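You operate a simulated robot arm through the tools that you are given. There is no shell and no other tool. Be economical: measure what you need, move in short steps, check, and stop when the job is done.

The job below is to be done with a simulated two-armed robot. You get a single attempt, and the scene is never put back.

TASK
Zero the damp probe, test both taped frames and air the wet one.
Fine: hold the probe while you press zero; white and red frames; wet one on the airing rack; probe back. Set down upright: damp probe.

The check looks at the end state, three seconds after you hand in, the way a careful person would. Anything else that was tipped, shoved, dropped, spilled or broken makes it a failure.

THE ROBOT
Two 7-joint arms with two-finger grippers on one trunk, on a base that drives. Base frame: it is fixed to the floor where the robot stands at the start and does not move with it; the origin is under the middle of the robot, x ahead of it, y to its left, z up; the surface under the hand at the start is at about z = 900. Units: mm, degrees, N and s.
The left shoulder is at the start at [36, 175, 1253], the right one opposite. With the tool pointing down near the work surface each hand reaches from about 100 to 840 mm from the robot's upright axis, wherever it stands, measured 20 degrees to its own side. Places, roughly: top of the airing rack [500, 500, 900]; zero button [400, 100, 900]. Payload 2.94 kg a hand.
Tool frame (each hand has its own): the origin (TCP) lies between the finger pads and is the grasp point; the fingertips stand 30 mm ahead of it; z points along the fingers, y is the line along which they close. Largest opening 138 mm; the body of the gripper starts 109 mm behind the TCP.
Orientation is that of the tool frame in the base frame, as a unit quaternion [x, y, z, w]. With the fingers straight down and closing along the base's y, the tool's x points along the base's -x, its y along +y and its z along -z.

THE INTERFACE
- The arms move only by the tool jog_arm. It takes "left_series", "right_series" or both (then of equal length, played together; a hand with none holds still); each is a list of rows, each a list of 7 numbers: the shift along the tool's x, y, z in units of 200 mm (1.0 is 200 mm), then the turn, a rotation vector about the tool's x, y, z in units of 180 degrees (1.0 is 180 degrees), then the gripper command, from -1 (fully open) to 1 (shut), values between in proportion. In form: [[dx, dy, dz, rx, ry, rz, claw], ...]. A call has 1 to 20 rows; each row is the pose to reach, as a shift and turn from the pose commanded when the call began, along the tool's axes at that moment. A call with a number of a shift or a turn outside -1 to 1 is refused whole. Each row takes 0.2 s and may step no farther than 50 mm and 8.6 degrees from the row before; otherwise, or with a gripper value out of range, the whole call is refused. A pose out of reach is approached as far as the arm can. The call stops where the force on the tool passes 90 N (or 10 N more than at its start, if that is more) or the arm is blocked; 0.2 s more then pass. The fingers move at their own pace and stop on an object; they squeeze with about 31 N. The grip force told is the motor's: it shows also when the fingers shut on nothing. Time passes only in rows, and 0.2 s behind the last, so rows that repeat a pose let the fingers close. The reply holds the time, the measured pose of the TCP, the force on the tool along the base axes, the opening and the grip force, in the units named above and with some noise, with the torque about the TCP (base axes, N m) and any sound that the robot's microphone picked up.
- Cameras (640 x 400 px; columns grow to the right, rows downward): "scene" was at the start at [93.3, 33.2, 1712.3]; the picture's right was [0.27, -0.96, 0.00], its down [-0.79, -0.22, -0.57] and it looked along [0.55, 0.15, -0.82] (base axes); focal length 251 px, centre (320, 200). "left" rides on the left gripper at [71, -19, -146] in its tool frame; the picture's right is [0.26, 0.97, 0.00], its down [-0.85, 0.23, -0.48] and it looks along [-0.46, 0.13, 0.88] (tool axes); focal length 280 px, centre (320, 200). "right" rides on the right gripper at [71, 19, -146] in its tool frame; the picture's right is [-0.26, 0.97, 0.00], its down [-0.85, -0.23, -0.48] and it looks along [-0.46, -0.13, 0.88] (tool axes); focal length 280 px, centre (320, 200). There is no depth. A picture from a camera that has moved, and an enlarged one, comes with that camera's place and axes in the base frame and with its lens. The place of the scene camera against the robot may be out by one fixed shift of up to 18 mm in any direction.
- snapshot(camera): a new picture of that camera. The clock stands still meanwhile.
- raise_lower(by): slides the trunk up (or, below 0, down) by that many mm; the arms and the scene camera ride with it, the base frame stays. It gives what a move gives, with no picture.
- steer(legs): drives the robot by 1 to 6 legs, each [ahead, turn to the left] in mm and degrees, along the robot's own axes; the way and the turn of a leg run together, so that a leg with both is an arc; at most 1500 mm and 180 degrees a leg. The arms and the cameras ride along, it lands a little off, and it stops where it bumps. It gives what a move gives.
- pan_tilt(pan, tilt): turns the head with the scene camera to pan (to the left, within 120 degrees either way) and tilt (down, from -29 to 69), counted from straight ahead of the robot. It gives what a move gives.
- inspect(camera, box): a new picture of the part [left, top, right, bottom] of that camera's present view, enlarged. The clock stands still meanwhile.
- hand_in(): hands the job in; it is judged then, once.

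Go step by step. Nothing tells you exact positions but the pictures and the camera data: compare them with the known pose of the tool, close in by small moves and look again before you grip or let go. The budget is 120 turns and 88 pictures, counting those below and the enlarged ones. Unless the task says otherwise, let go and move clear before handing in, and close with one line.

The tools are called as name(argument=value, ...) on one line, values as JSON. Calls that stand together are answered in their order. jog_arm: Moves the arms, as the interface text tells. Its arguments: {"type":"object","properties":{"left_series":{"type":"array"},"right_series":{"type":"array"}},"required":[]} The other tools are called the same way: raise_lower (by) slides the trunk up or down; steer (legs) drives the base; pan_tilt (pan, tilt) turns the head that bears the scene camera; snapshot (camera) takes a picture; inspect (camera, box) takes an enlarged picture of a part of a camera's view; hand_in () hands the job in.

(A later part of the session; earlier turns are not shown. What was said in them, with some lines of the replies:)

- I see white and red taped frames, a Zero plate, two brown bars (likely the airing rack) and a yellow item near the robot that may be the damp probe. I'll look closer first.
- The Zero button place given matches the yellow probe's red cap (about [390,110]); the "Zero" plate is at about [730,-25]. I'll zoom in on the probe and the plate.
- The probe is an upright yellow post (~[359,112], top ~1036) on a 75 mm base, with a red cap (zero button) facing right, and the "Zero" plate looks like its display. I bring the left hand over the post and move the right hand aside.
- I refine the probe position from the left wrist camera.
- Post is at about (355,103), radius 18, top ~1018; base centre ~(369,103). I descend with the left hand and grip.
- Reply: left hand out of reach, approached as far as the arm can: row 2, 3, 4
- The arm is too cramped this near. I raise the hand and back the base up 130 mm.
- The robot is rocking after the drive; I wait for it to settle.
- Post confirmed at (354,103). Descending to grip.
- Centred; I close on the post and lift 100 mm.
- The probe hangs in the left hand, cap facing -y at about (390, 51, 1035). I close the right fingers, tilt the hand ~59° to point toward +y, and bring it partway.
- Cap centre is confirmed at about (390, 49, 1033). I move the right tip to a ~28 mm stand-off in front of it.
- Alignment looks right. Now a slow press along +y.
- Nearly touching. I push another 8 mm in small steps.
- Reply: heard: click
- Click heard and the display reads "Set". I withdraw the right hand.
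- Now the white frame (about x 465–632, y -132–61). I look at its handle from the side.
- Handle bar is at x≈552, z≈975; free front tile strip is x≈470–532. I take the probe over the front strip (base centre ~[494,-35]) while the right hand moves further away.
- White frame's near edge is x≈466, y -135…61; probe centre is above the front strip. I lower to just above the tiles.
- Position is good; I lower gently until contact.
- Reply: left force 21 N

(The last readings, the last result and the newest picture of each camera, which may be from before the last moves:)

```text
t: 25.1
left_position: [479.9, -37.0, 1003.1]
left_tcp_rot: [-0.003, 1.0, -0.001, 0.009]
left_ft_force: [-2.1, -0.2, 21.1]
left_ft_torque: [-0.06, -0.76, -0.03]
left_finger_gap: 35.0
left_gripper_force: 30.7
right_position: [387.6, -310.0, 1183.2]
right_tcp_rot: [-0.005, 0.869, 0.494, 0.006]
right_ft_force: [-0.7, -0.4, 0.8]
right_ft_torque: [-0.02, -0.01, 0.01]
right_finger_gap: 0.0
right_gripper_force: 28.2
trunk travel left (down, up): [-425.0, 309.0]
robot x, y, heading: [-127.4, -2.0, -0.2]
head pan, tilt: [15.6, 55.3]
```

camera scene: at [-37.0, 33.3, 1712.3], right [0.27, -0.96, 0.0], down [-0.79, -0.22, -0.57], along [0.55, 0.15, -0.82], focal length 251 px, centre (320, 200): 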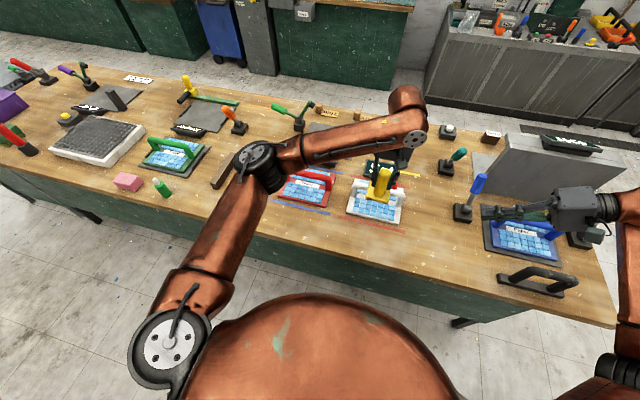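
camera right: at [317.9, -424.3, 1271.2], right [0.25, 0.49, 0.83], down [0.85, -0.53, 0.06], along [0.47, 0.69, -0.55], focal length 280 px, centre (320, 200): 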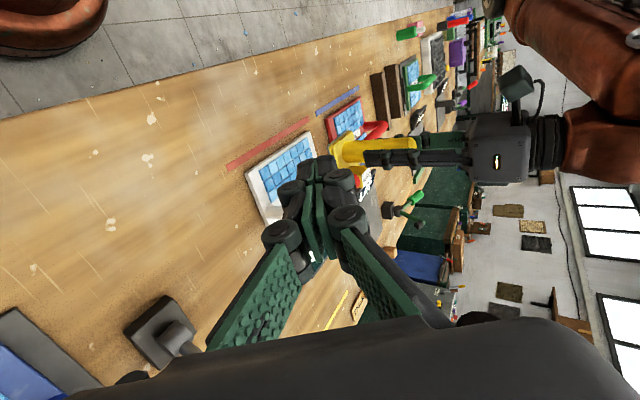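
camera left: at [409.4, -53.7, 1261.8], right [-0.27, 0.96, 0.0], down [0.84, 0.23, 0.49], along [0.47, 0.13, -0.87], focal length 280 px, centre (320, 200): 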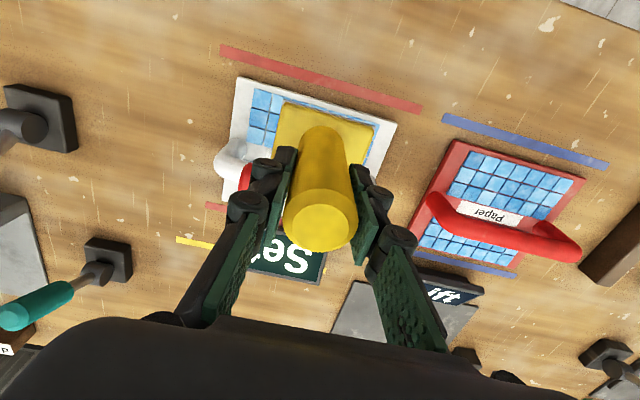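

Contact with ~20 N. I hold for a moment and read the display.

jog_arm(left_series=[[0, 0, 0, 0, 0, 0, 1], [0, 0, 0, 0, 0, 0, 1], [0, 0, 0, 0, 0, 0, 1], [0, 0, 0, 0, 0, 0, 1], [0, 0, 0, 0, 0, 0, 1], [0, 0, 0, 0, 0, 0, 1], [0, 0, 0, 0, 0, 0, 1]])

snapshot(camera="scene")

snapshot(camera="left")

```text
t: 26.7
left_position: [478.9, -37.1, 1003.9]
left_tcp_rot: [-0.003, 1.0, 0.001, 0.009]
left_ft_force: [2.4, -2.6, 32.2]
left_ft_torque: [-0.11, -0.07, -0.02]
left_finger_gap: 34.9
left_gripper_force: 31.1
right_position: [388.1, -310.5, 1182.2]
right_tcp_rot: [-0.004, 0.869, 0.495, 0.006]
right_ft_force: [-0.5, -0.3, 0.8]
right_ft_torque: [-0.01, 0.01, -0.04]
right_finger_gap: 0.0
right_gripper_force: 28.5
trunk travel left (down, up): [-425.0, 309.0]
robot x, y, heading: [-130.2, 2.7, 0.0]
head pan, tilt: [15.6, 55.3]
```

```text
52 pictures are left
camera scene: at [-39.8, 32.1, 1712.6], right [0.27, -0.96, 0.0], down [-0.79, -0.22, -0.57], along [0.55, 0.15, -0.82], focal length 251 px, centre (320, 200)
```

scene: 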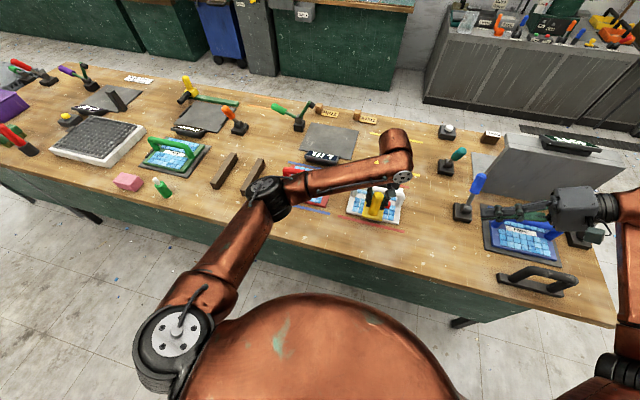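

```text
51 pictures are left
camera left: at [405.7, -56.6, 1147.4], right [-0.27, 0.96, -0.01], down [0.84, 0.23, 0.49], along [0.47, 0.13, -0.87], focal length 280 px, centre (320, 200)
```

left: 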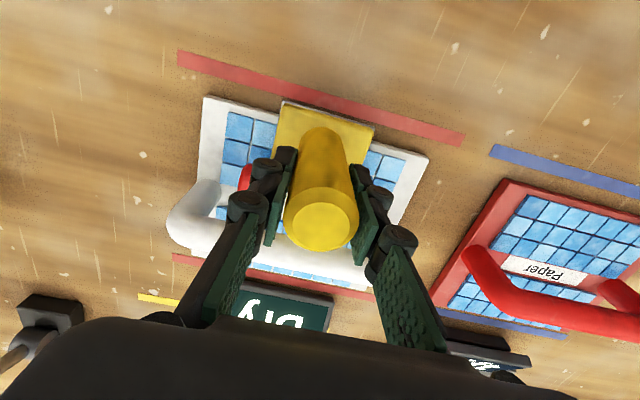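

The display reads "Dry" for the white frame. I lift the probe and carry it to the red frame (near edge x≈467, y 141…337).

jog_arm(left_series=[[0, 0, -0.1, 0, 0, 0, 1], [0, 0, -0.3, 0, 0, 0, 1], [0, 0, -0.5, 0, 0, 0, 1], [0, 0.2, -0.55, 0, 0, 0, 1], [0, 0.4, -0.55, 0, 0, 0, 1], [0, 0.6, -0.55, 0, 0, 0, 1], [0, 0.8, -0.55, 0, 0, 0, 1], [0, 0.97, -0.55, 0, 0, 0, 1]])

jog_arm(left_series=[[0, 0.2, 0, 0, 0, 0, 1], [0, 0.41, 0, 0, 0, 0, 1], [0, 0.41, 0, 0, 0, 0, 1], [0, 0.41, 0, 0, 0, 0, 1]])

snapshot(camera="left")

inspect(camera="scene", box=[230, 120, 430, 250])

```text
t: 28.5
left_position: [476.1, 159.2, 1111.6]
left_tcp_rot: [-0.002, 1.0, 0.0, 0.008]
left_ft_force: [-0.2, -0.1, -1.7]
left_ft_torque: [0.05, 0.03, 0.02]
left_finger_gap: 34.9
left_gripper_force: 31.1
right_position: [389.9, -310.4, 1182.0]
right_tcp_rot: [-0.004, 0.869, 0.495, 0.006]
right_ft_force: [0.1, 0.4, 0.2]
right_ft_torque: [-0.02, 0.0, 0.02]
right_finger_gap: 0.0
right_gripper_force: 28.1
trunk travel left (down, up): [-425.0, 309.0]
robot x, y, heading: [-132.6, -0.3, -0.0]
head pan, tilt: [15.6, 55.3]
```

```text
t: 29.5
left_position: [476.0, 240.0, 1109.0]
left_tcp_rot: [-0.003, 1.0, -0.001, 0.007]
left_ft_force: [-0.5, -0.5, -1.6]
left_ft_torque: [-0.01, 0.01, 0.0]
left_finger_gap: 34.9
left_gripper_force: 30.7
right_position: [388.7, -309.4, 1181.5]
right_tcp_rot: [-0.003, 0.869, 0.494, 0.005]
right_ft_force: [0.0, -1.1, -0.4]
right_ft_torque: [-0.02, -0.01, -0.03]
right_finger_gap: 0.1
right_gripper_force: 29.0
trunk travel left (down, up): [-425.0, 309.0]
robot x, y, heading: [-132.7, -0.7, 0.4]
head pan, tilt: [15.6, 55.3]
```

```text
50 pictures are left
camera left: at [403.6, 221.4, 1254.9], right [-0.27, 0.96, 0.0], down [0.84, 0.24, 0.49], along [0.47, 0.13, -0.87], focal length 280 px, centre (320, 200)
```

left: 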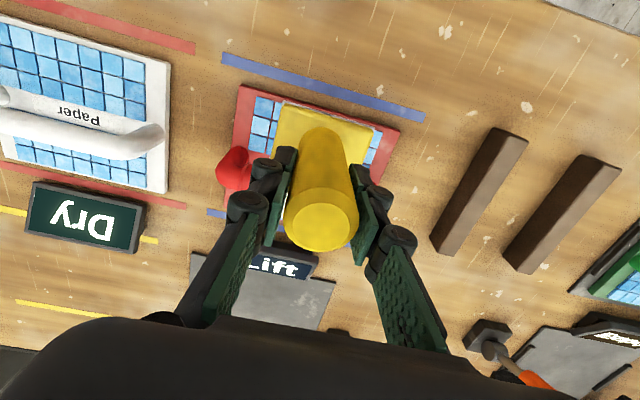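

```text
3.08 times, centred on (330, 185) of scene
camera zoom: at [-37.0, 33.8, 1712.3], right [0.27, -0.96, 0.0], down [-0.79, -0.22, -0.57], along [0.55, 0.15, -0.82], focal length 773 px, centre (289, 246)
```

zoom: 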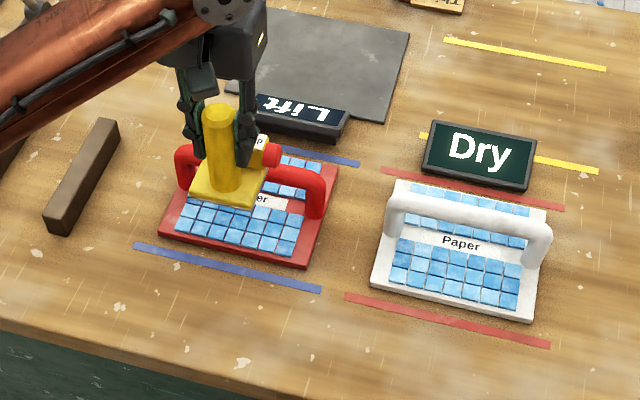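

The probe is over the red frame's front strip. I lower to it.

jog_arm(left_series=[[-0.015, 0, 0.15, 0, 0, 0, 1], [-0.015, 0, 0.3, 0, 0, 0, 1], [-0.015, 0, 0.43, 0, 0, 0, 1], [-0.015, 0, 0.48, 0, 0, 0, 1], [-0.015, 0, 0.5, 0, 0, 0, 1], [-0.015, 0, 0.515, 0, 0, 0, 1], [-0.015, 0, 0.53, 0, 0, 0, 1], [-0.015, 0, 0.54, 0, 0, 0, 1]])

inspect(camera="scene", box=[230, 120, 430, 250])

```text
t: 31.3
left_position: [481.6, 238.8, 1003.3]
left_tcp_rot: [-0.003, 1.0, 0.0, 0.007]
left_ft_force: [-0.2, 0.4, 0.7]
left_ft_torque: [0.09, -0.07, 0.02]
left_finger_gap: 34.9
left_gripper_force: 31.0
right_position: [388.7, -310.0, 1181.0]
right_tcp_rot: [-0.003, 0.869, 0.495, 0.006]
right_ft_force: [0.3, -0.7, -0.3]
right_ft_torque: [0.02, -0.01, 0.0]
right_finger_gap: 0.0
right_gripper_force: 28.4
trunk travel left (down, up): [-425.0, 309.0]
robot x, y, heading: [-126.5, -0.2, -0.1]
head pan, tilt: [15.6, 55.3]
```

```text
3.08 times, centred on (330, 185) of scene
camera zoom: at [-37.1, 32.5, 1712.4], right [0.27, -0.96, 0.0], down [-0.79, -0.22, -0.57], along [0.55, 0.15, -0.82], focal length 773 px, centre (289, 246)
```

zoom: 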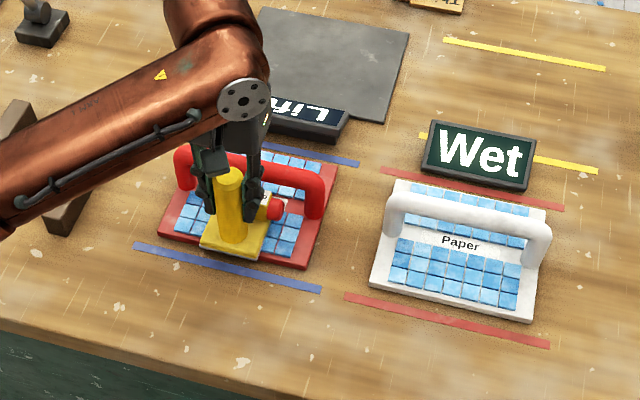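

The red frame reads "Wet". I hold briefly, then lift and carry the probe back to its starting spot (TCP [357,103]).

jog_arm(left_series=[[0, 0, 0, 0, 0, 0, 1], [0, 0, 0, 0, 0, 0, 1], [0, 0, 0, 0, 0, 0, 1], [0, 0, 0, 0, 0, 0, 1], [0, 0, -0.2, 0, 0, 0, 1], [0, 0, -0.4, 0, 0, 0, 1], [0.05, -0.1, -0.5, 0, 0, 0, 1], [0.2, -0.25, -0.5, 0, 0, 0, 1], [0.35, -0.4, -0.5, 0, 0, 0, 1], [0.5, -0.55, -0.5, 0, 0, 0, 1], [0.61, -0.68, -0.5, 0, 0, 0, 1], [0.61, -0.68, -0.5, 0, 0, 0, 1], [0.61, -0.68, -0.5, 0, 0, 0, 1]])

inspect(camera="scene", box=[230, 120, 430, 270])

```text
t: 34.1
left_position: [359.6, 102.4, 1100.5]
left_tcp_rot: [-0.003, 1.0, 0.0, 0.007]
left_ft_force: [0.0, 0.3, -1.8]
left_ft_torque: [0.0, 0.02, 0.01]
left_finger_gap: 35.0
left_gripper_force: 31.3
right_position: [390.0, -311.1, 1180.2]
right_tcp_rot: [-0.003, 0.869, 0.495, 0.007]
right_ft_force: [-0.3, 0.8, 0.0]
right_ft_torque: [0.02, 0.0, 0.02]
right_finger_gap: 0.2
right_gripper_force: 28.6
trunk travel left (down, up): [-425.0, 309.0]
robot x, y, heading: [-132.7, -5.6, -0.2]
head pan, tilt: [15.6, 55.3]
```

```text
2.67 times, centred on (330, 195) of scene
camera zoom: at [-36.8, 31.9, 1712.3], right [0.27, -0.96, 0.0], down [-0.79, -0.22, -0.57], along [0.55, 0.15, -0.82], focal length 670 px, centre (293, 213)
```

zoom: 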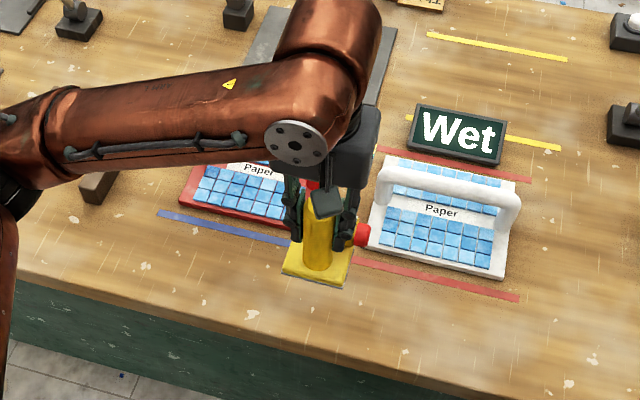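

jog_arm(left_series=[[0.015, 0, 0.2, 0, 0, 0, 1], [0.015, 0, 0.4, 0, 0, 0, 1], [0.015, 0, 0.5, 0, 0, 0, 1], [0.015, 0, 0.53, 0, 0, 0, 1], [0.015, 0, 0.55, 0, 0, 0, 1], [0.015, 0, 0.562, 0, 0, 0, 1], [0.015, 0, 0.572, 0, 0, 0, 1], [0.015, 0, 0.572, 0, 0, 0, 1]])

inspect(camera="scene", box=[280, 180, 380, 260])

```text
t: 35.9
left_position: [357.6, 102.7, 986.2]
left_tcp_rot: [-0.003, 1.0, 0.0, 0.007]
left_ft_force: [0.7, 0.2, -1.9]
left_ft_torque: [0.03, -0.02, 0.0]
left_finger_gap: 35.2
left_gripper_force: 31.1
right_position: [390.0, -310.7, 1181.6]
right_tcp_rot: [-0.003, 0.869, 0.494, 0.005]
right_ft_force: [0.0, -0.7, -0.5]
right_ft_torque: [0.05, -0.01, 0.0]
right_finger_gap: 0.1
right_gripper_force: 29.0
trunk travel left (down, up): [-425.0, 309.0]
robot x, y, heading: [-131.9, 2.5, 0.2]
head pan, tilt: [15.6, 55.3]
```

```text
5.00 times, centred on (330, 220) of scene
camera zoom: at [-36.8, 32.5, 1712.3], right [0.27, -0.96, 0.0], down [-0.79, -0.22, -0.57], along [0.55, 0.15, -0.82], focal length 1256 px, centre (270, 100)
```

zoom: 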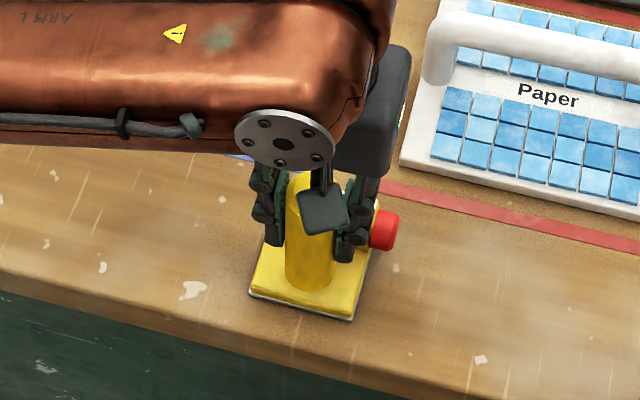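

jog_arm(left_series=[[0, 0, 0.006, 0, 0, 0, 1], [0, 0, 0.012, 0, 0, 0, 1], [0, 0, 0.012, 0, 0, 0, 1]])

```text
t: 36.7
left_position: [356.1, 103.4, 985.6]
left_tcp_rot: [-0.003, 1.0, -0.001, 0.008]
left_ft_force: [0.4, 0.7, 8.6]
left_ft_torque: [0.03, 0.25, -0.01]
left_finger_gap: 35.1
left_gripper_force: 31.1
right_position: [388.8, -310.5, 1180.8]
right_tcp_rot: [-0.003, 0.869, 0.495, 0.006]
right_ft_force: [-0.3, 0.7, -0.3]
right_ft_torque: [-0.01, 0.01, 0.01]
right_finger_gap: 0.0
right_gripper_force: 28.4
trunk travel left (down, up): [-425.0, 309.0]
robot x, y, heading: [-126.0, 1.7, -0.1]
head pan, tilt: [15.6, 55.3]
```

The probe rests on the table. I release and rise straight up.

jog_arm(left_series=[[0, 0, 0, 0, 0, 0, 0], [0, 0, 0, 0, 0, 0, 0], [0, 0, 0, 0, 0, 0, 0], [0, 0, 0, 0, 0, 0, 0], [0, 0, -0.2, 0, 0, 0, 0], [0, 0, -0.4, 0, 0, 0, 0], [0, 0, -0.6, 0, 0, 0, 0], [0, 0, -0.8, 0, 0, 0, 0], [0, 0, -0.95, 0, 0, 0, 0]])

jog_arm(left_series=[[-0.15, 0.15, 0, 0, 0, 0, 0], [-0.3, 0.3, 0, 0, 0, 0, 0], [-0.45, 0.45, 0, 0, 0, 0, 0], [-0.6, 0.55, 0, 0, 0, 0, 0], [-0.7, 0.65, 0, 0, 0, 0, 0], [-0.7, 0.65, 0, 0, 0, 0, 0]])

snapshot(camera="left")

snapshot(camera="scene")

```text
t: 38.7
left_position: [355.3, 102.9, 1175.7]
left_tcp_rot: [-0.003, 1.0, 0.0, 0.007]
left_ft_force: [0.0, 0.6, -0.7]
left_ft_torque: [-0.01, 0.03, -0.01]
left_finger_gap: 69.1
left_gripper_force: 0.0
right_position: [388.5, -310.6, 1182.2]
right_tcp_rot: [-0.003, 0.869, 0.495, 0.005]
right_ft_force: [-0.1, 0.4, -0.2]
right_ft_torque: [0.02, -0.02, -0.04]
right_finger_gap: 0.2
right_gripper_force: 28.2
trunk travel left (down, up): [-425.0, 309.0]
robot x, y, heading: [-131.0, -2.1, 0.1]
head pan, tilt: [15.6, 55.3]
```

```text
t: 40.1
left_position: [492.5, 232.3, 1176.6]
left_tcp_rot: [-0.002, 1.0, 0.001, 0.007]
left_ft_force: [-0.3, -0.5, -0.5]
left_ft_torque: [0.03, -0.01, 0.01]
left_finger_gap: 69.2
left_gripper_force: 0.0
right_position: [388.4, -309.5, 1181.5]
right_tcp_rot: [-0.003, 0.869, 0.495, 0.006]
right_ft_force: [0.2, -0.8, -0.2]
right_ft_torque: [-0.01, 0.03, 0.02]
right_finger_gap: 0.2
right_gripper_force: 28.6
trunk travel left (down, up): [-425.0, 309.0]
robot x, y, heading: [-128.9, -2.2, 0.0]
head pan, tilt: [15.6, 55.3]
```

```text
45 pictures are left
camera left: at [420.5, 213.3, 1321.3], right [-0.27, 0.96, 0.0], down [0.84, 0.23, 0.49], along [0.47, 0.13, -0.87], focal length 280 px, centre (320, 200)
```

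left: 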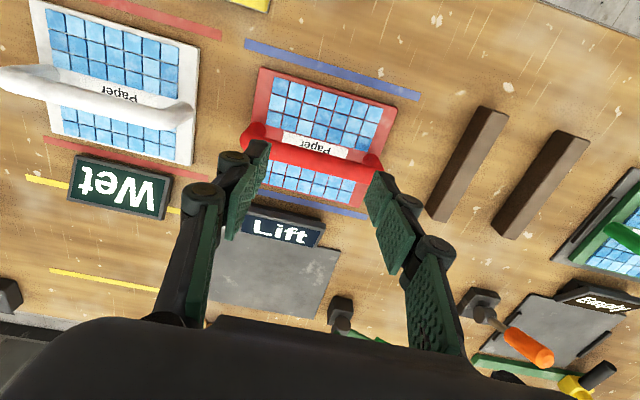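

```text
44 pictures are left
camera scene: at [-37.2, 32.0, 1712.4], right [0.27, -0.96, 0.0], down [-0.79, -0.22, -0.57], along [0.55, 0.15, -0.82], focal length 251 px, centre (320, 200)
```

scene: 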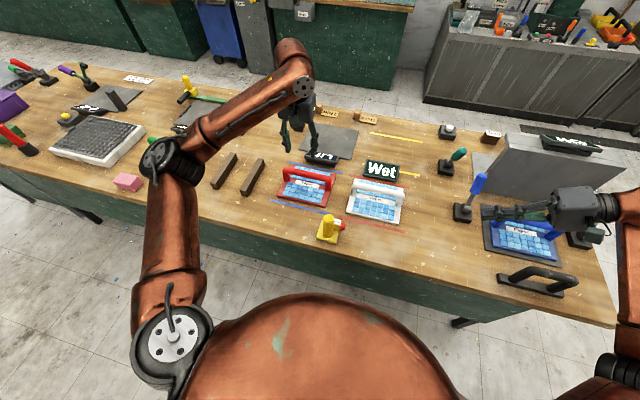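

Display still shows "Wet"; the probe stands back in place. I zoom in to measure the red handle and the rack bars.

inspect(camera="left", box=[230, 50, 410, 220])

inspect(camera="left", box=[410, 80, 640, 270])

inspect(camera="scene", box=[190, 130, 350, 250])

```text
2.35 times, centred on (320, 135) of left
camera zoom: at [420.5, 213.3, 1321.3], right [-0.27, 0.96, 0.0], down [0.84, 0.23, 0.49], along [0.47, 0.13, -0.87], focal length 660 px, centre (320, 353)
```

zoom: 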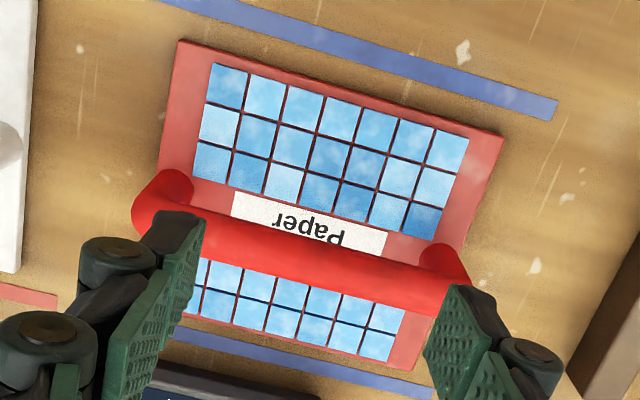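

```text
2.11 times, centred on (525, 175) of left
camera zoom: at [420.5, 213.3, 1321.3], right [-0.27, 0.96, 0.0], down [0.84, 0.23, 0.49], along [0.47, 0.13, -0.87], focal length 590 px, centre (-112, 253)
```

zoom: 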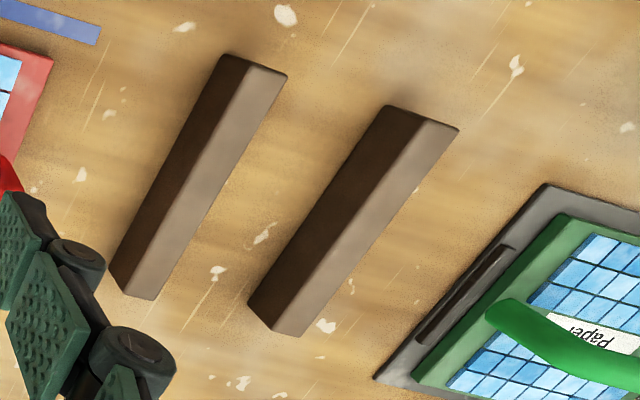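

```text
3.33 times, centred on (270, 190) of scene
camera zoom: at [-37.2, 32.0, 1712.4], right [0.27, -0.96, 0.0], down [-0.79, -0.22, -0.57], along [0.55, 0.15, -0.82], focal length 838 px, centre (487, 233)
```

zoom: 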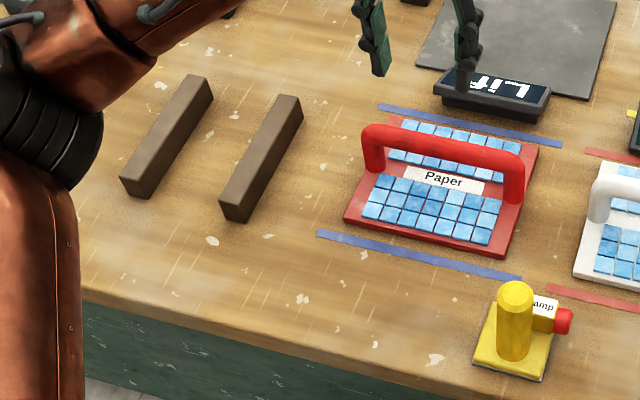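

Red handle: bar along y at x≈554, y 160–330, z≈960. Rack bars: x 435–613, y 456–484 and 588–615, tops ≈935; rack centre ≈(524,536). I drive forward 90 mm for reach, then turn the left hand 90°.

steer(legs=[[90, 0]])

jog_arm(left_series=[[0, 0, 0, 0, 0, -0.045, 0], [0, 0, 0, 0, 0, -0.09, 0], [0, 0, 0, 0, 0, -0.135, 0], [0, 0, 0, 0, 0, -0.18, 0], [0, 0, 0, 0, 0, -0.225, 0], [0, 0, 0, 0, 0, -0.27, 0], [0, 0, 0, 0, 0, -0.315, 0], [0, 0, 0, 0, 0, -0.36, 0], [0, 0, 0, 0, 0, -0.405, 0], [0, 0, 0, 0, 0, -0.45, 0], [0, 0, 0, 0, 0, -0.495, 0], [0, 0, 0, 0, 0, -0.5, 0], [0, 0, 0, 0, 0, -0.5, 0], [0, 0, 0, 0, 0, -0.5, 0]])

snapshot(camera="left")

snapshot(camera="scene")

```text
t: 41.2
left_position: [579.9, 233.3, 1179.5]
left_tcp_rot: [-0.002, 1.0, 0.001, 0.009]
left_ft_force: [0.5, -0.5, 0.8]
left_ft_torque: [-0.03, 0.05, 0.0]
left_finger_gap: 69.0
left_gripper_force: 0.0
right_position: [475.5, -309.4, 1182.9]
right_tcp_rot: [-0.004, 0.87, 0.493, 0.007]
right_ft_force: [0.0, -0.3, 0.5]
right_ft_torque: [0.0, 0.04, 0.08]
right_finger_gap: 0.0
right_gripper_force: 28.1
trunk travel left (down, up): [-425.0, 309.0]
robot x, y, heading: [-38.8, 2.8, -0.1]
head pan, tilt: [15.6, 55.3]
```

```text
t: 44.2
left_position: [561.4, 233.4, 1186.0]
left_tcp_rot: [0.709, -0.705, 0.011, -0.012]
left_ft_force: [-0.6, -0.4, -0.3]
left_ft_torque: [-0.01, -0.01, -0.03]
left_finger_gap: 69.0
left_gripper_force: 0.0
right_position: [457.0, -310.9, 1189.8]
right_tcp_rot: [-0.008, 0.87, 0.493, 0.013]
right_ft_force: [0.2, 0.2, 0.3]
right_ft_torque: [-0.03, -0.02, 0.01]
right_finger_gap: 0.0
right_gripper_force: 28.3
trunk travel left (down, up): [-425.0, 309.0]
robot x, y, heading: [-40.3, 1.5, 0.1]
head pan, tilt: [15.6, 55.3]
```

```text
40 pictures are left
camera left: at [575.7, 162.5, 1332.3], right [-0.96, -0.27, -0.03], down [-0.25, 0.85, 0.47], along [-0.1, 0.46, -0.88], focal length 280 px, centre (320, 200)
```

left: 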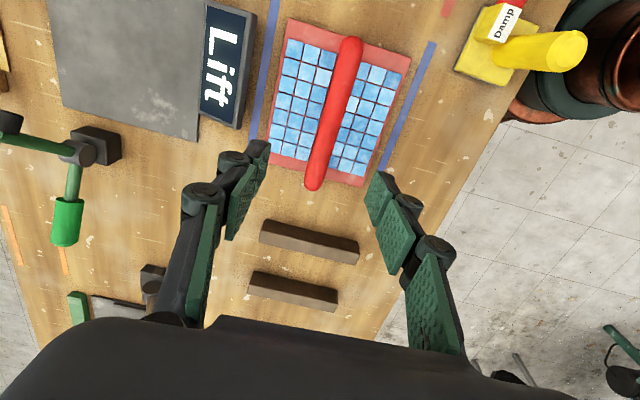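

```text
39 pictures are left
camera scene: at [53.3, 32.7, 1712.3], right [0.27, -0.96, 0.0], down [-0.79, -0.22, -0.57], along [0.55, 0.15, -0.82], focal length 251 px, centre (320, 200)
```

scene: 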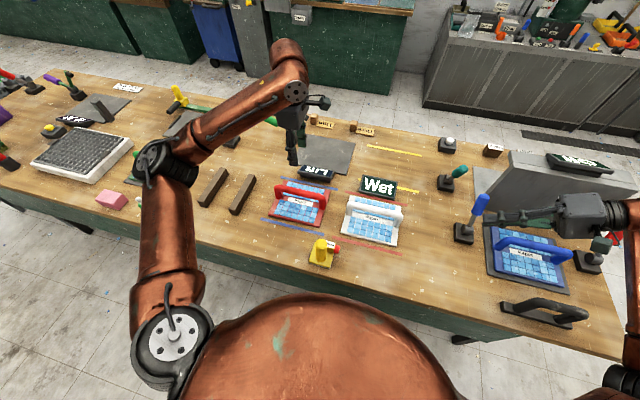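

Bar centre confirmed at x≈552, y≈242. I level the hand (robot sits ~1.9° pitched) and descend partway.

jog_arm(left_series=[[-0.05, 0.06, 0.1, -0.0103, 0, 0, 0], [-0.05, 0.06, 0.3, -0.0103, 0, 0, 0], [-0.05, 0.065, 0.5, -0.0103, 0, 0, 0], [-0.05, 0.065, 0.6, -0.0103, 0, 0, 0], [-0.05, 0.065, 0.6, -0.0103, 0, 0, 0]])

snapshot(camera="left")

```text
t: 45.4
left_position: [551.7, 243.5, 1063.7]
left_tcp_rot: [0.709, -0.705, 0.0, -0.001]
left_ft_force: [0.3, 0.1, 0.1]
left_ft_torque: [-0.03, 0.0, -0.01]
left_finger_gap: 68.9
left_gripper_force: 0.1
right_position: [455.9, -309.5, 1190.0]
right_tcp_rot: [-0.008, 0.87, 0.493, 0.014]
right_ft_force: [0.5, 0.4, 0.1]
right_ft_torque: [-0.04, 0.01, -0.01]
right_finger_gap: 0.0
right_gripper_force: 28.9
trunk travel left (down, up): [-425.0, 309.0]
robot x, y, heading: [-39.3, -0.3, -0.1]
head pan, tilt: [15.6, 55.3]
```

```text
38 pictures are left
camera left: at [571.0, 173.0, 1210.2], right [-0.96, -0.27, 0.0], down [-0.23, 0.85, 0.48], along [-0.13, 0.46, -0.88], focal length 280 px, centre (320, 200)
```

left: 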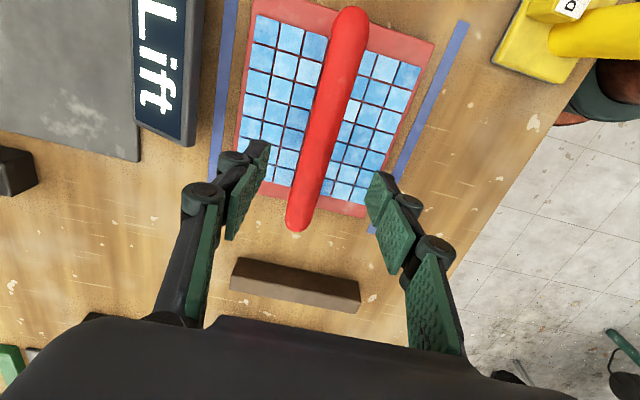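

Aligned over the bar. Descend and grip.

jog_arm(left_series=[[0, 0, 0.15, 0, 0, 0, 0], [0, 0, 0.3, 0, 0, 0, 0], [0, 0, 0.4, 0, 0, 0, 0], [0, 0, 0.48, 0, 0, 0, 0], [0, 0, 0.5, 0, 0, 0, 0], [0, 0, 0.5, 0, 0, 0, 0]])

snapshot(camera="left")

inspect(camera="scene", box=[240, 130, 360, 240])

```text
t: 46.8
left_position: [552.4, 244.0, 965.0]
left_tcp_rot: [0.709, -0.706, 0.0, -0.001]
left_ft_force: [-0.2, 0.5, -0.5]
left_ft_torque: [-0.01, -0.02, 0.03]
left_finger_gap: 69.0
left_gripper_force: 0.1
right_position: [455.5, -310.4, 1189.2]
right_tcp_rot: [-0.008, 0.87, 0.493, 0.014]
right_ft_force: [-1.0, 0.1, 0.3]
right_ft_torque: [-0.03, 0.0, 0.02]
right_finger_gap: 0.0
right_gripper_force: 29.1
trunk travel left (down, up): [-425.0, 309.0]
robot x, y, heading: [-39.4, -2.0, 0.1]
head pan, tilt: [15.6, 55.3]
```

```text
37 pictures are left
camera left: at [571.8, 173.4, 1111.0], right [-0.96, -0.27, 0.0], down [-0.24, 0.85, 0.48], along [-0.13, 0.46, -0.88], focal length 280 px, centre (320, 200)
```

left: 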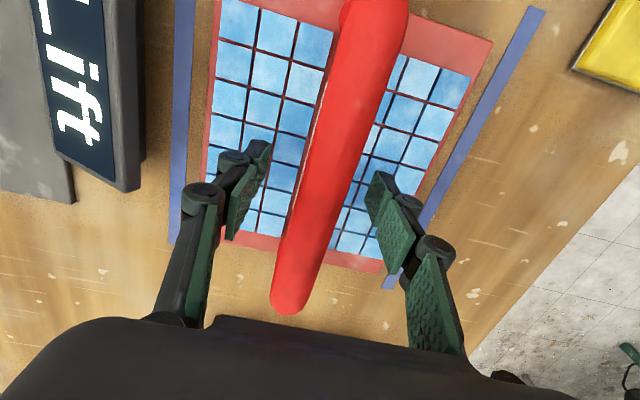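

```text
3.64 times, centred on (300, 185) of scene
camera zoom: at [53.3, 32.7, 1712.3], right [0.27, -0.96, 0.0], down [-0.79, -0.22, -0.57], along [0.55, 0.15, -0.82], focal length 914 px, centre (393, 254)
```

zoom: 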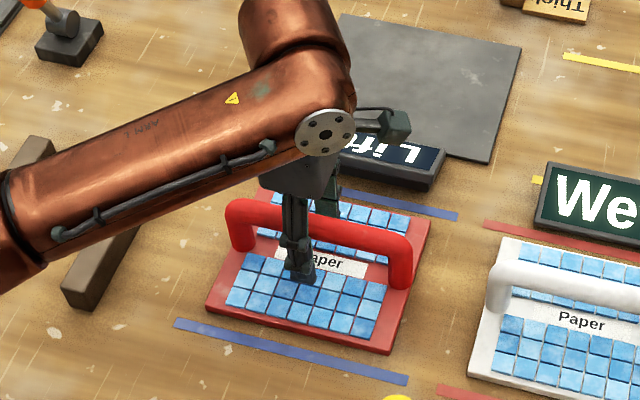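

jog_arm(left_series=[[0, 0, 0, 0, 0, 0, 1], [0, 0, 0, 0, 0, 0, 1], [0, 0, 0, 0, 0, 0, 1], [0, 0, 0, 0, 0, 0, 1], [0, 0, 0, 0, 0, 0, 1], [0, 0, 0, 0, 0, 0, 1]])

jog_arm(left_series=[[0, 0, -0.05, 0, 0, 0, 1], [0, 0, -0.15, 0, 0, 0, 1], [0, 0, -0.3, 0, 0, 0, 1], [0, 0, -0.45, 0, 0, 0, 1], [0, 0, -0.6, 0, 0, 0, 1], [0, 0, -0.6, 0, 0, 0, 1]])

snapshot(camera="scene")

snapshot(camera="left")

```text
t: 48.2
left_position: [552.1, 244.7, 966.0]
left_tcp_rot: [0.71, -0.704, -0.001, 0.0]
left_ft_force: [-0.5, -0.7, -0.5]
left_ft_torque: [0.02, 0.01, -0.15]
left_finger_gap: 23.6
left_gripper_force: 30.9
right_position: [455.6, -309.2, 1189.8]
right_tcp_rot: [-0.008, 0.87, 0.493, 0.014]
right_ft_force: [-0.4, 0.2, 0.7]
right_ft_torque: [0.02, -0.01, 0.01]
right_finger_gap: 0.0
right_gripper_force: 28.8
trunk travel left (down, up): [-425.0, 309.0]
robot x, y, heading: [-38.2, 0.2, -0.2]
head pan, tilt: [15.6, 55.3]
```

```text
t: 49.6
left_position: [551.8, 244.7, 1085.7]
left_tcp_rot: [0.709, -0.706, -0.001, -0.001]
left_ft_force: [0.1, -0.3, -4.8]
left_ft_torque: [0.03, 0.0, 0.02]
left_finger_gap: 23.6
left_gripper_force: 30.7
right_position: [458.0, -309.7, 1188.4]
right_tcp_rot: [-0.007, 0.87, 0.493, 0.015]
right_ft_force: [0.1, 0.0, 0.0]
right_ft_torque: [0.01, 0.03, 0.01]
right_finger_gap: 0.0
right_gripper_force: 28.6
trunk travel left (down, up): [-425.0, 309.0]
robot x, y, heading: [-38.1, 1.0, 0.4]
head pan, tilt: [15.6, 55.3]
```

```text
35 pictures are left
camera scene: at [54.3, 33.0, 1712.2], right [0.27, -0.96, 0.0], down [-0.79, -0.22, -0.57], along [0.55, 0.15, -0.82], focal length 251 px, centre (320, 200)
```

scene: 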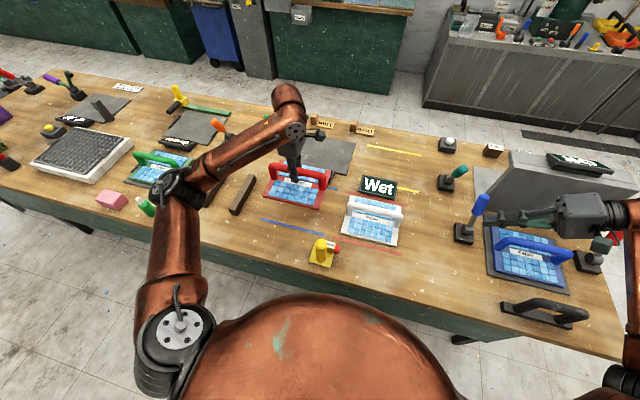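

```text
34 pictures are left
camera left: at [571.7, 173.7, 1231.0], right [-0.96, -0.27, 0.0], down [-0.23, 0.85, 0.48], along [-0.13, 0.46, -0.88], focal length 280 px, centre (320, 200)
```

left: 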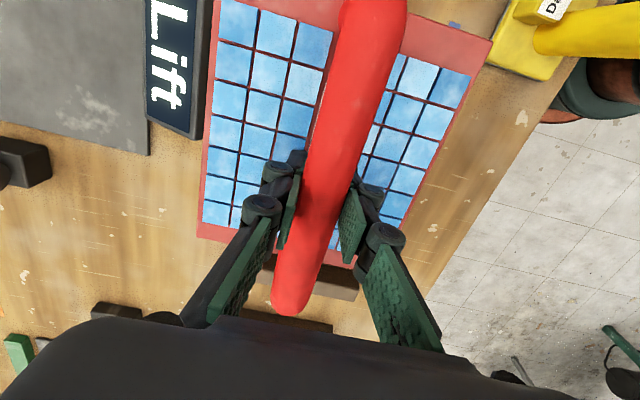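

Frame lifted level (~5 N). I carry it leftward toward the rack centre.

jog_arm(left_series=[[-0.18, 0.02, 0, 0, 0, 0, 1], [-0.36, 0.04, 0, 0, 0, 0, 1], [-0.54, 0.06, 0, 0, 0, 0, 1], [-0.72, 0.08, 0, 0, 0, 0, 1], [-0.9, 0.1, 0, 0, 0, 0, 1], [-0.9, 0.1, 0, 0, 0, 0, 1]])

jog_arm(left_series=[[-0.15, 0.01, 0, 0, 0, 0, 1], [-0.3, 0.02, 0, 0, 0, 0, 1], [-0.45, 0.03, 0, 0, 0, 0, 1], [-0.555, 0.04, 0, 0, 0, 0, 1], [-0.555, 0.04, 0, 0, 0, 0, 1], [-0.555, 0.04, 0, 0, 0, 0, 1]])

snapshot(camera="left")

snapshot(camera="scene")

```text
t: 51.0
left_position: [530.5, 425.0, 1086.3]
left_tcp_rot: [0.709, -0.705, 0.0, -0.001]
left_ft_force: [-0.3, -0.7, -3.8]
left_ft_torque: [0.02, 0.01, 0.03]
left_finger_gap: 23.6
left_gripper_force: 31.2
right_position: [458.2, -310.9, 1188.6]
right_tcp_rot: [-0.008, 0.87, 0.493, 0.014]
right_ft_force: [-0.6, -0.2, -0.6]
right_ft_torque: [0.03, 0.02, -0.02]
right_finger_gap: 0.1
right_gripper_force: 28.4
trunk travel left (down, up): [-425.0, 309.0]
robot x, y, heading: [-41.0, 0.6, 0.1]
head pan, tilt: [15.6, 55.3]
```

```text
t: 52.4
left_position: [521.2, 535.7, 1085.8]
left_tcp_rot: [0.709, -0.705, -0.001, -0.001]
left_ft_force: [0.3, -0.1, -3.7]
left_ft_torque: [-0.01, 0.0, 0.0]
left_finger_gap: 23.9
left_gripper_force: 31.4
right_position: [457.4, -309.8, 1189.4]
right_tcp_rot: [-0.007, 0.87, 0.494, 0.014]
right_ft_force: [-0.2, 0.8, 0.3]
right_ft_torque: [0.02, -0.01, -0.01]
right_finger_gap: 0.0
right_gripper_force: 28.8
trunk travel left (down, up): [-425.0, 309.0]
robot x, y, heading: [-36.5, 0.4, 0.1]
head pan, tilt: [15.6, 55.3]
```

```text
33 pictures are left
camera left: at [541.9, 465.1, 1231.6], right [-0.96, -0.27, 0.0], down [-0.24, 0.85, 0.48], along [-0.13, 0.46, -0.88], focal length 280 px, centre (320, 200)
```

left: 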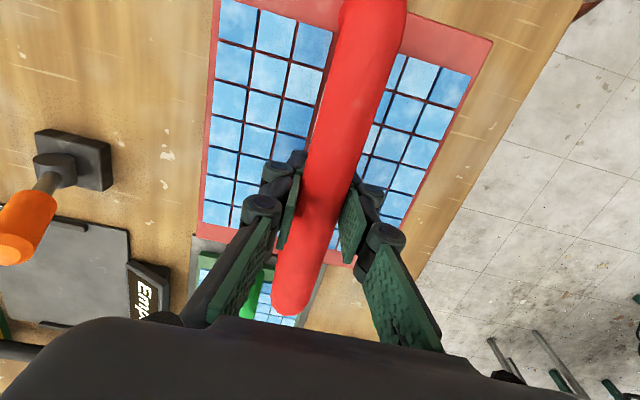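

```text
32 pictures are left
camera scene: at [53.6, 33.6, 1712.3], right [0.27, -0.96, 0.0], down [-0.79, -0.22, -0.57], along [0.55, 0.15, -0.82], focal length 251 px, centre (320, 200)
```

scene: 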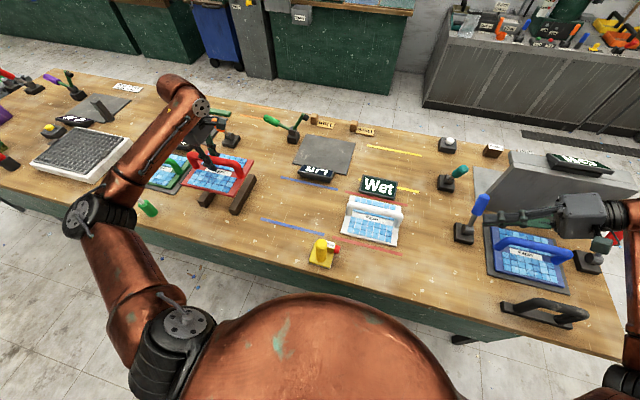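

inspect(camera="scene", box=[140, 120, 290, 240])

```text
3.33 times, centred on (215, 180) of scene
camera zoom: at [53.6, 33.6, 1712.3], right [0.27, -0.96, 0.0], down [-0.79, -0.22, -0.57], along [0.55, 0.15, -0.82], focal length 838 px, centre (670, 267)
```

zoom: 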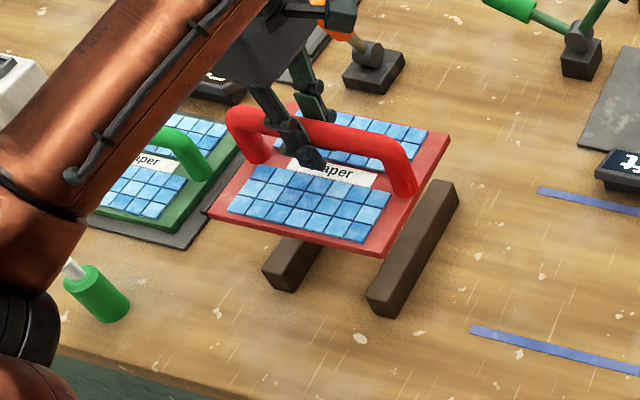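

Frame hovers above the rack. I lower it to just above the bars, then gently to contact.

jog_arm(left_series=[[0, -0.015, 0.1, 0, 0, 0, 1], [0, -0.015, 0.22, 0, 0, 0, 1], [0, -0.015, 0.33, 0, 0, 0, 1], [0, -0.015, 0.37, 0, 0, 0, 1], [0, -0.015, 0.37, 0, 0, 0, 1]])

inspect(camera="scene", box=[140, 120, 290, 240])

```text
t: 53.6
left_position: [526.0, 535.7, 1012.5]
left_tcp_rot: [0.709, -0.705, -0.001, -0.001]
left_ft_force: [0.0, -0.3, -3.5]
left_ft_torque: [0.0, 0.0, -0.02]
left_finger_gap: 23.6
left_gripper_force: 30.9
right_position: [456.8, -308.3, 1188.6]
right_tcp_rot: [-0.008, 0.87, 0.494, 0.013]
right_ft_force: [-0.5, -1.4, 0.2]
right_ft_torque: [-0.02, 0.0, -0.01]
right_finger_gap: 0.0
right_gripper_force: 28.6
trunk travel left (down, up): [-425.0, 309.0]
robot x, y, heading: [-39.6, -0.4, 0.0]
head pan, tilt: [15.6, 55.3]
```

```text
3.33 times, centred on (215, 180) of scene
camera zoom: at [53.7, 33.3, 1712.3], right [0.27, -0.96, 0.0], down [-0.79, -0.22, -0.57], along [0.55, 0.15, -0.82], focal length 838 px, centre (670, 267)
```

zoom: 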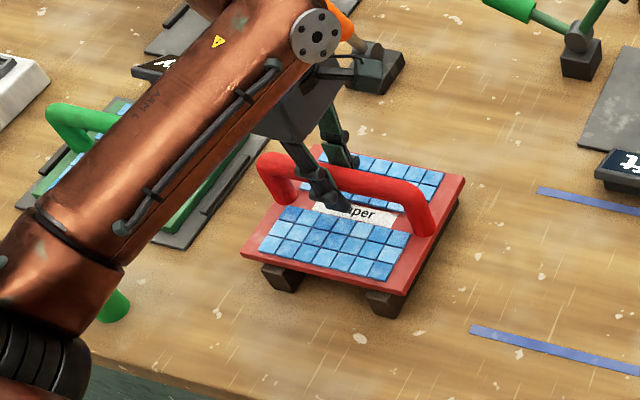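

jog_arm(left_series=[[0, 0, 0.025, 0, 0, 0, 1], [0, 0, 0.04, 0, 0, 0, 1], [0, 0, 0.052, 0, 0, 0, 1], [0, 0, 0.062, 0, 0, 0, 1], [0, 0, 0.062, 0, 0, 0, 1]])

```text
t: 54.8
left_position: [524.1, 534.1, 999.2]
left_tcp_rot: [0.709, -0.705, -0.001, 0.0]
left_ft_force: [3.8, 2.5, 5.1]
left_ft_torque: [0.03, 0.12, -0.01]
left_finger_gap: 24.2
left_gripper_force: 30.6
right_position: [456.4, -309.1, 1187.8]
right_tcp_rot: [-0.007, 0.87, 0.493, 0.013]
right_ft_force: [0.1, 0.1, 0.0]
right_ft_torque: [-0.01, -0.01, 0.0]
right_finger_gap: 0.0
right_gripper_force: 28.3
trunk travel left (down, up): [-425.0, 309.0]
robot x, y, heading: [-38.4, -0.2, -0.1]
head pan, tilt: [15.6, 55.3]
```

Contact at TCP ≈ 999, as expected. I look once before letting go.

inspect(camera="scene", box=[170, 130, 270, 220])

snapshot(camera="left")

```text
4.44 times, centred on (220, 175) of scene
camera zoom: at [53.2, 32.9, 1712.3], right [0.27, -0.96, 0.0], down [-0.79, -0.22, -0.57], along [0.55, 0.15, -0.82], focal length 1117 px, centre (764, 311)
```

zoom: 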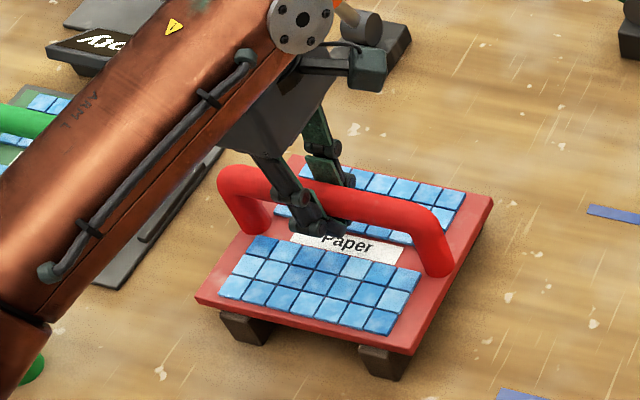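

```text
28 pictures are left
camera left: at [545.0, 463.9, 1144.9], right [-0.96, -0.27, 0.0], down [-0.23, 0.85, 0.48], along [-0.13, 0.46, -0.88], focal length 280 px, centre (320, 200)
```

left: 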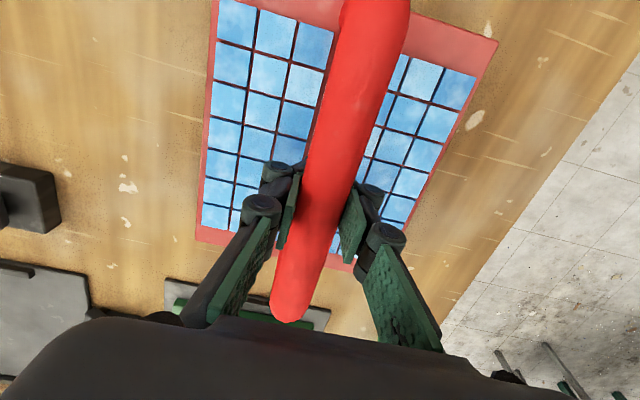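

The frame sits across both bars. I open and rise clear.

jog_arm(left_series=[[0, 0, 0, 0, 0, 0, 0], [0, 0, 0, 0, 0, 0, 0], [0, 0, 0, 0, 0, 0, 0], [0, 0, 0, 0, 0, 0, 0], [0, 0, 0, 0, 0, 0, 0], [0, 0, -0.15, 0, 0, 0, 0], [0, 0, -0.35, 0, 0, 0, 0], [0, 0, -0.55, 0, 0, 0, 0], [0, 0, -0.75, 0, 0, 0, 0], [0, 0, -0.95, 0, 0, 0, 0], [0, 0, -0.95, 0, 0, 0, 0]])

jog_arm(left_series=[[0.2, 0, 0, 0, 0, 0, 0], [0.4, 0, 0, 0, 0, 0, 0], [0.6, 0, 0, 0, 0, 0, 0], [0.8, 0, 0, 0, 0, 0, 0], [0.8, 0, 0, 0, 0, 0, 0]])

snapshot(camera="scene")

inspect(camera="scene", box=[140, 120, 380, 280])

snapshot(camera="left")

```text
t: 57.2
left_position: [524.1, 536.1, 1189.5]
left_tcp_rot: [0.709, -0.705, -0.001, -0.001]
left_ft_force: [0.5, 0.6, 0.0]
left_ft_torque: [-0.05, 0.01, 0.0]
left_finger_gap: 69.1
left_gripper_force: 0.1
right_position: [457.1, -308.8, 1188.4]
right_tcp_rot: [-0.008, 0.87, 0.493, 0.014]
right_ft_force: [0.0, 0.2, -0.4]
right_ft_torque: [-0.01, 0.04, 0.02]
right_finger_gap: 0.2
right_gripper_force: 28.8
trunk travel left (down, up): [-425.0, 309.0]
robot x, y, heading: [-45.7, 3.8, -0.0]
head pan, tilt: [15.6, 55.3]
```

```text
t: 58.4
left_position: [524.3, 375.1, 1189.4]
left_tcp_rot: [0.709, -0.705, 0.0, -0.001]
left_ft_force: [0.3, 0.2, -0.3]
left_ft_torque: [-0.02, -0.01, -0.02]
left_finger_gap: 69.0
left_gripper_force: 0.1
right_position: [456.7, -308.7, 1189.0]
right_tcp_rot: [-0.008, 0.87, 0.493, 0.014]
right_ft_force: [-0.3, -0.6, 0.8]
right_ft_torque: [-0.04, -0.03, -0.04]
right_finger_gap: 0.0
right_gripper_force: 28.1
trunk travel left (down, up): [-425.0, 309.0]
robot x, y, heading: [-40.9, -1.5, 0.0]
head pan, tilt: [15.6, 55.3]
```

```text
27 pictures are left
camera scene: at [52.8, 34.1, 1712.3], right [0.27, -0.96, 0.0], down [-0.79, -0.22, -0.57], along [0.55, 0.15, -0.82], focal length 251 px, centre (320, 200)
```

scene: 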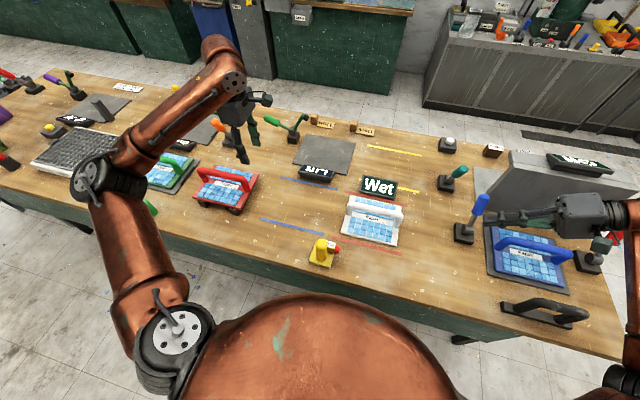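

```text
2.50 times, centred on (260, 200) of scene
camera zoom: at [52.8, 34.1, 1712.3], right [0.27, -0.96, 0.0], down [-0.79, -0.22, -0.57], along [0.55, 0.15, -0.82], focal length 628 px, centre (470, 200)
```

zoom: 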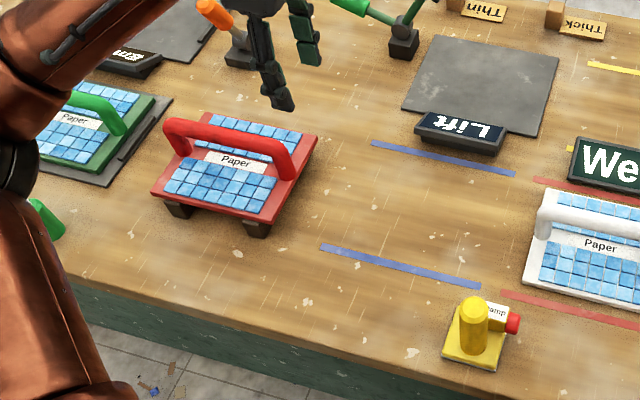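

```text
25 pictures are left
camera left: at [544.6, 304.2, 1335.4], right [-0.96, -0.27, 0.0], down [-0.24, 0.85, 0.48], along [-0.13, 0.46, -0.88], focal length 280 px, centre (320, 200)
```

left: 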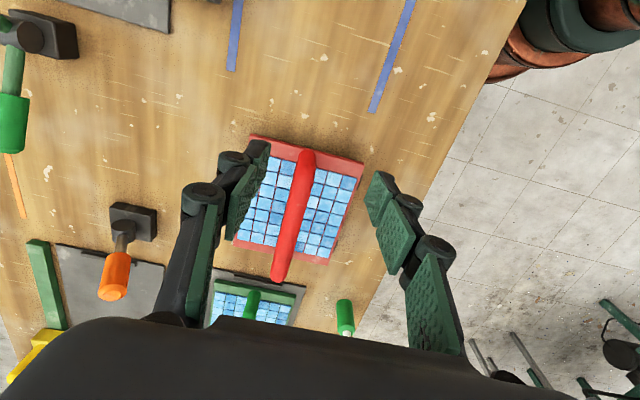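

The red (wet) frame is seated on the rack bars, the white (dry) one is untouched, the probe stands upright in its place, and both hands are clear. I hand in.

hand_in()

```text
The job is handed in.
```

I zeroed the damp probe while holding it, and its display changed to "Set". The white frame tested dry and the red one wet, so the red frame is now on the airing rack and the probe is standing upright back in its place.
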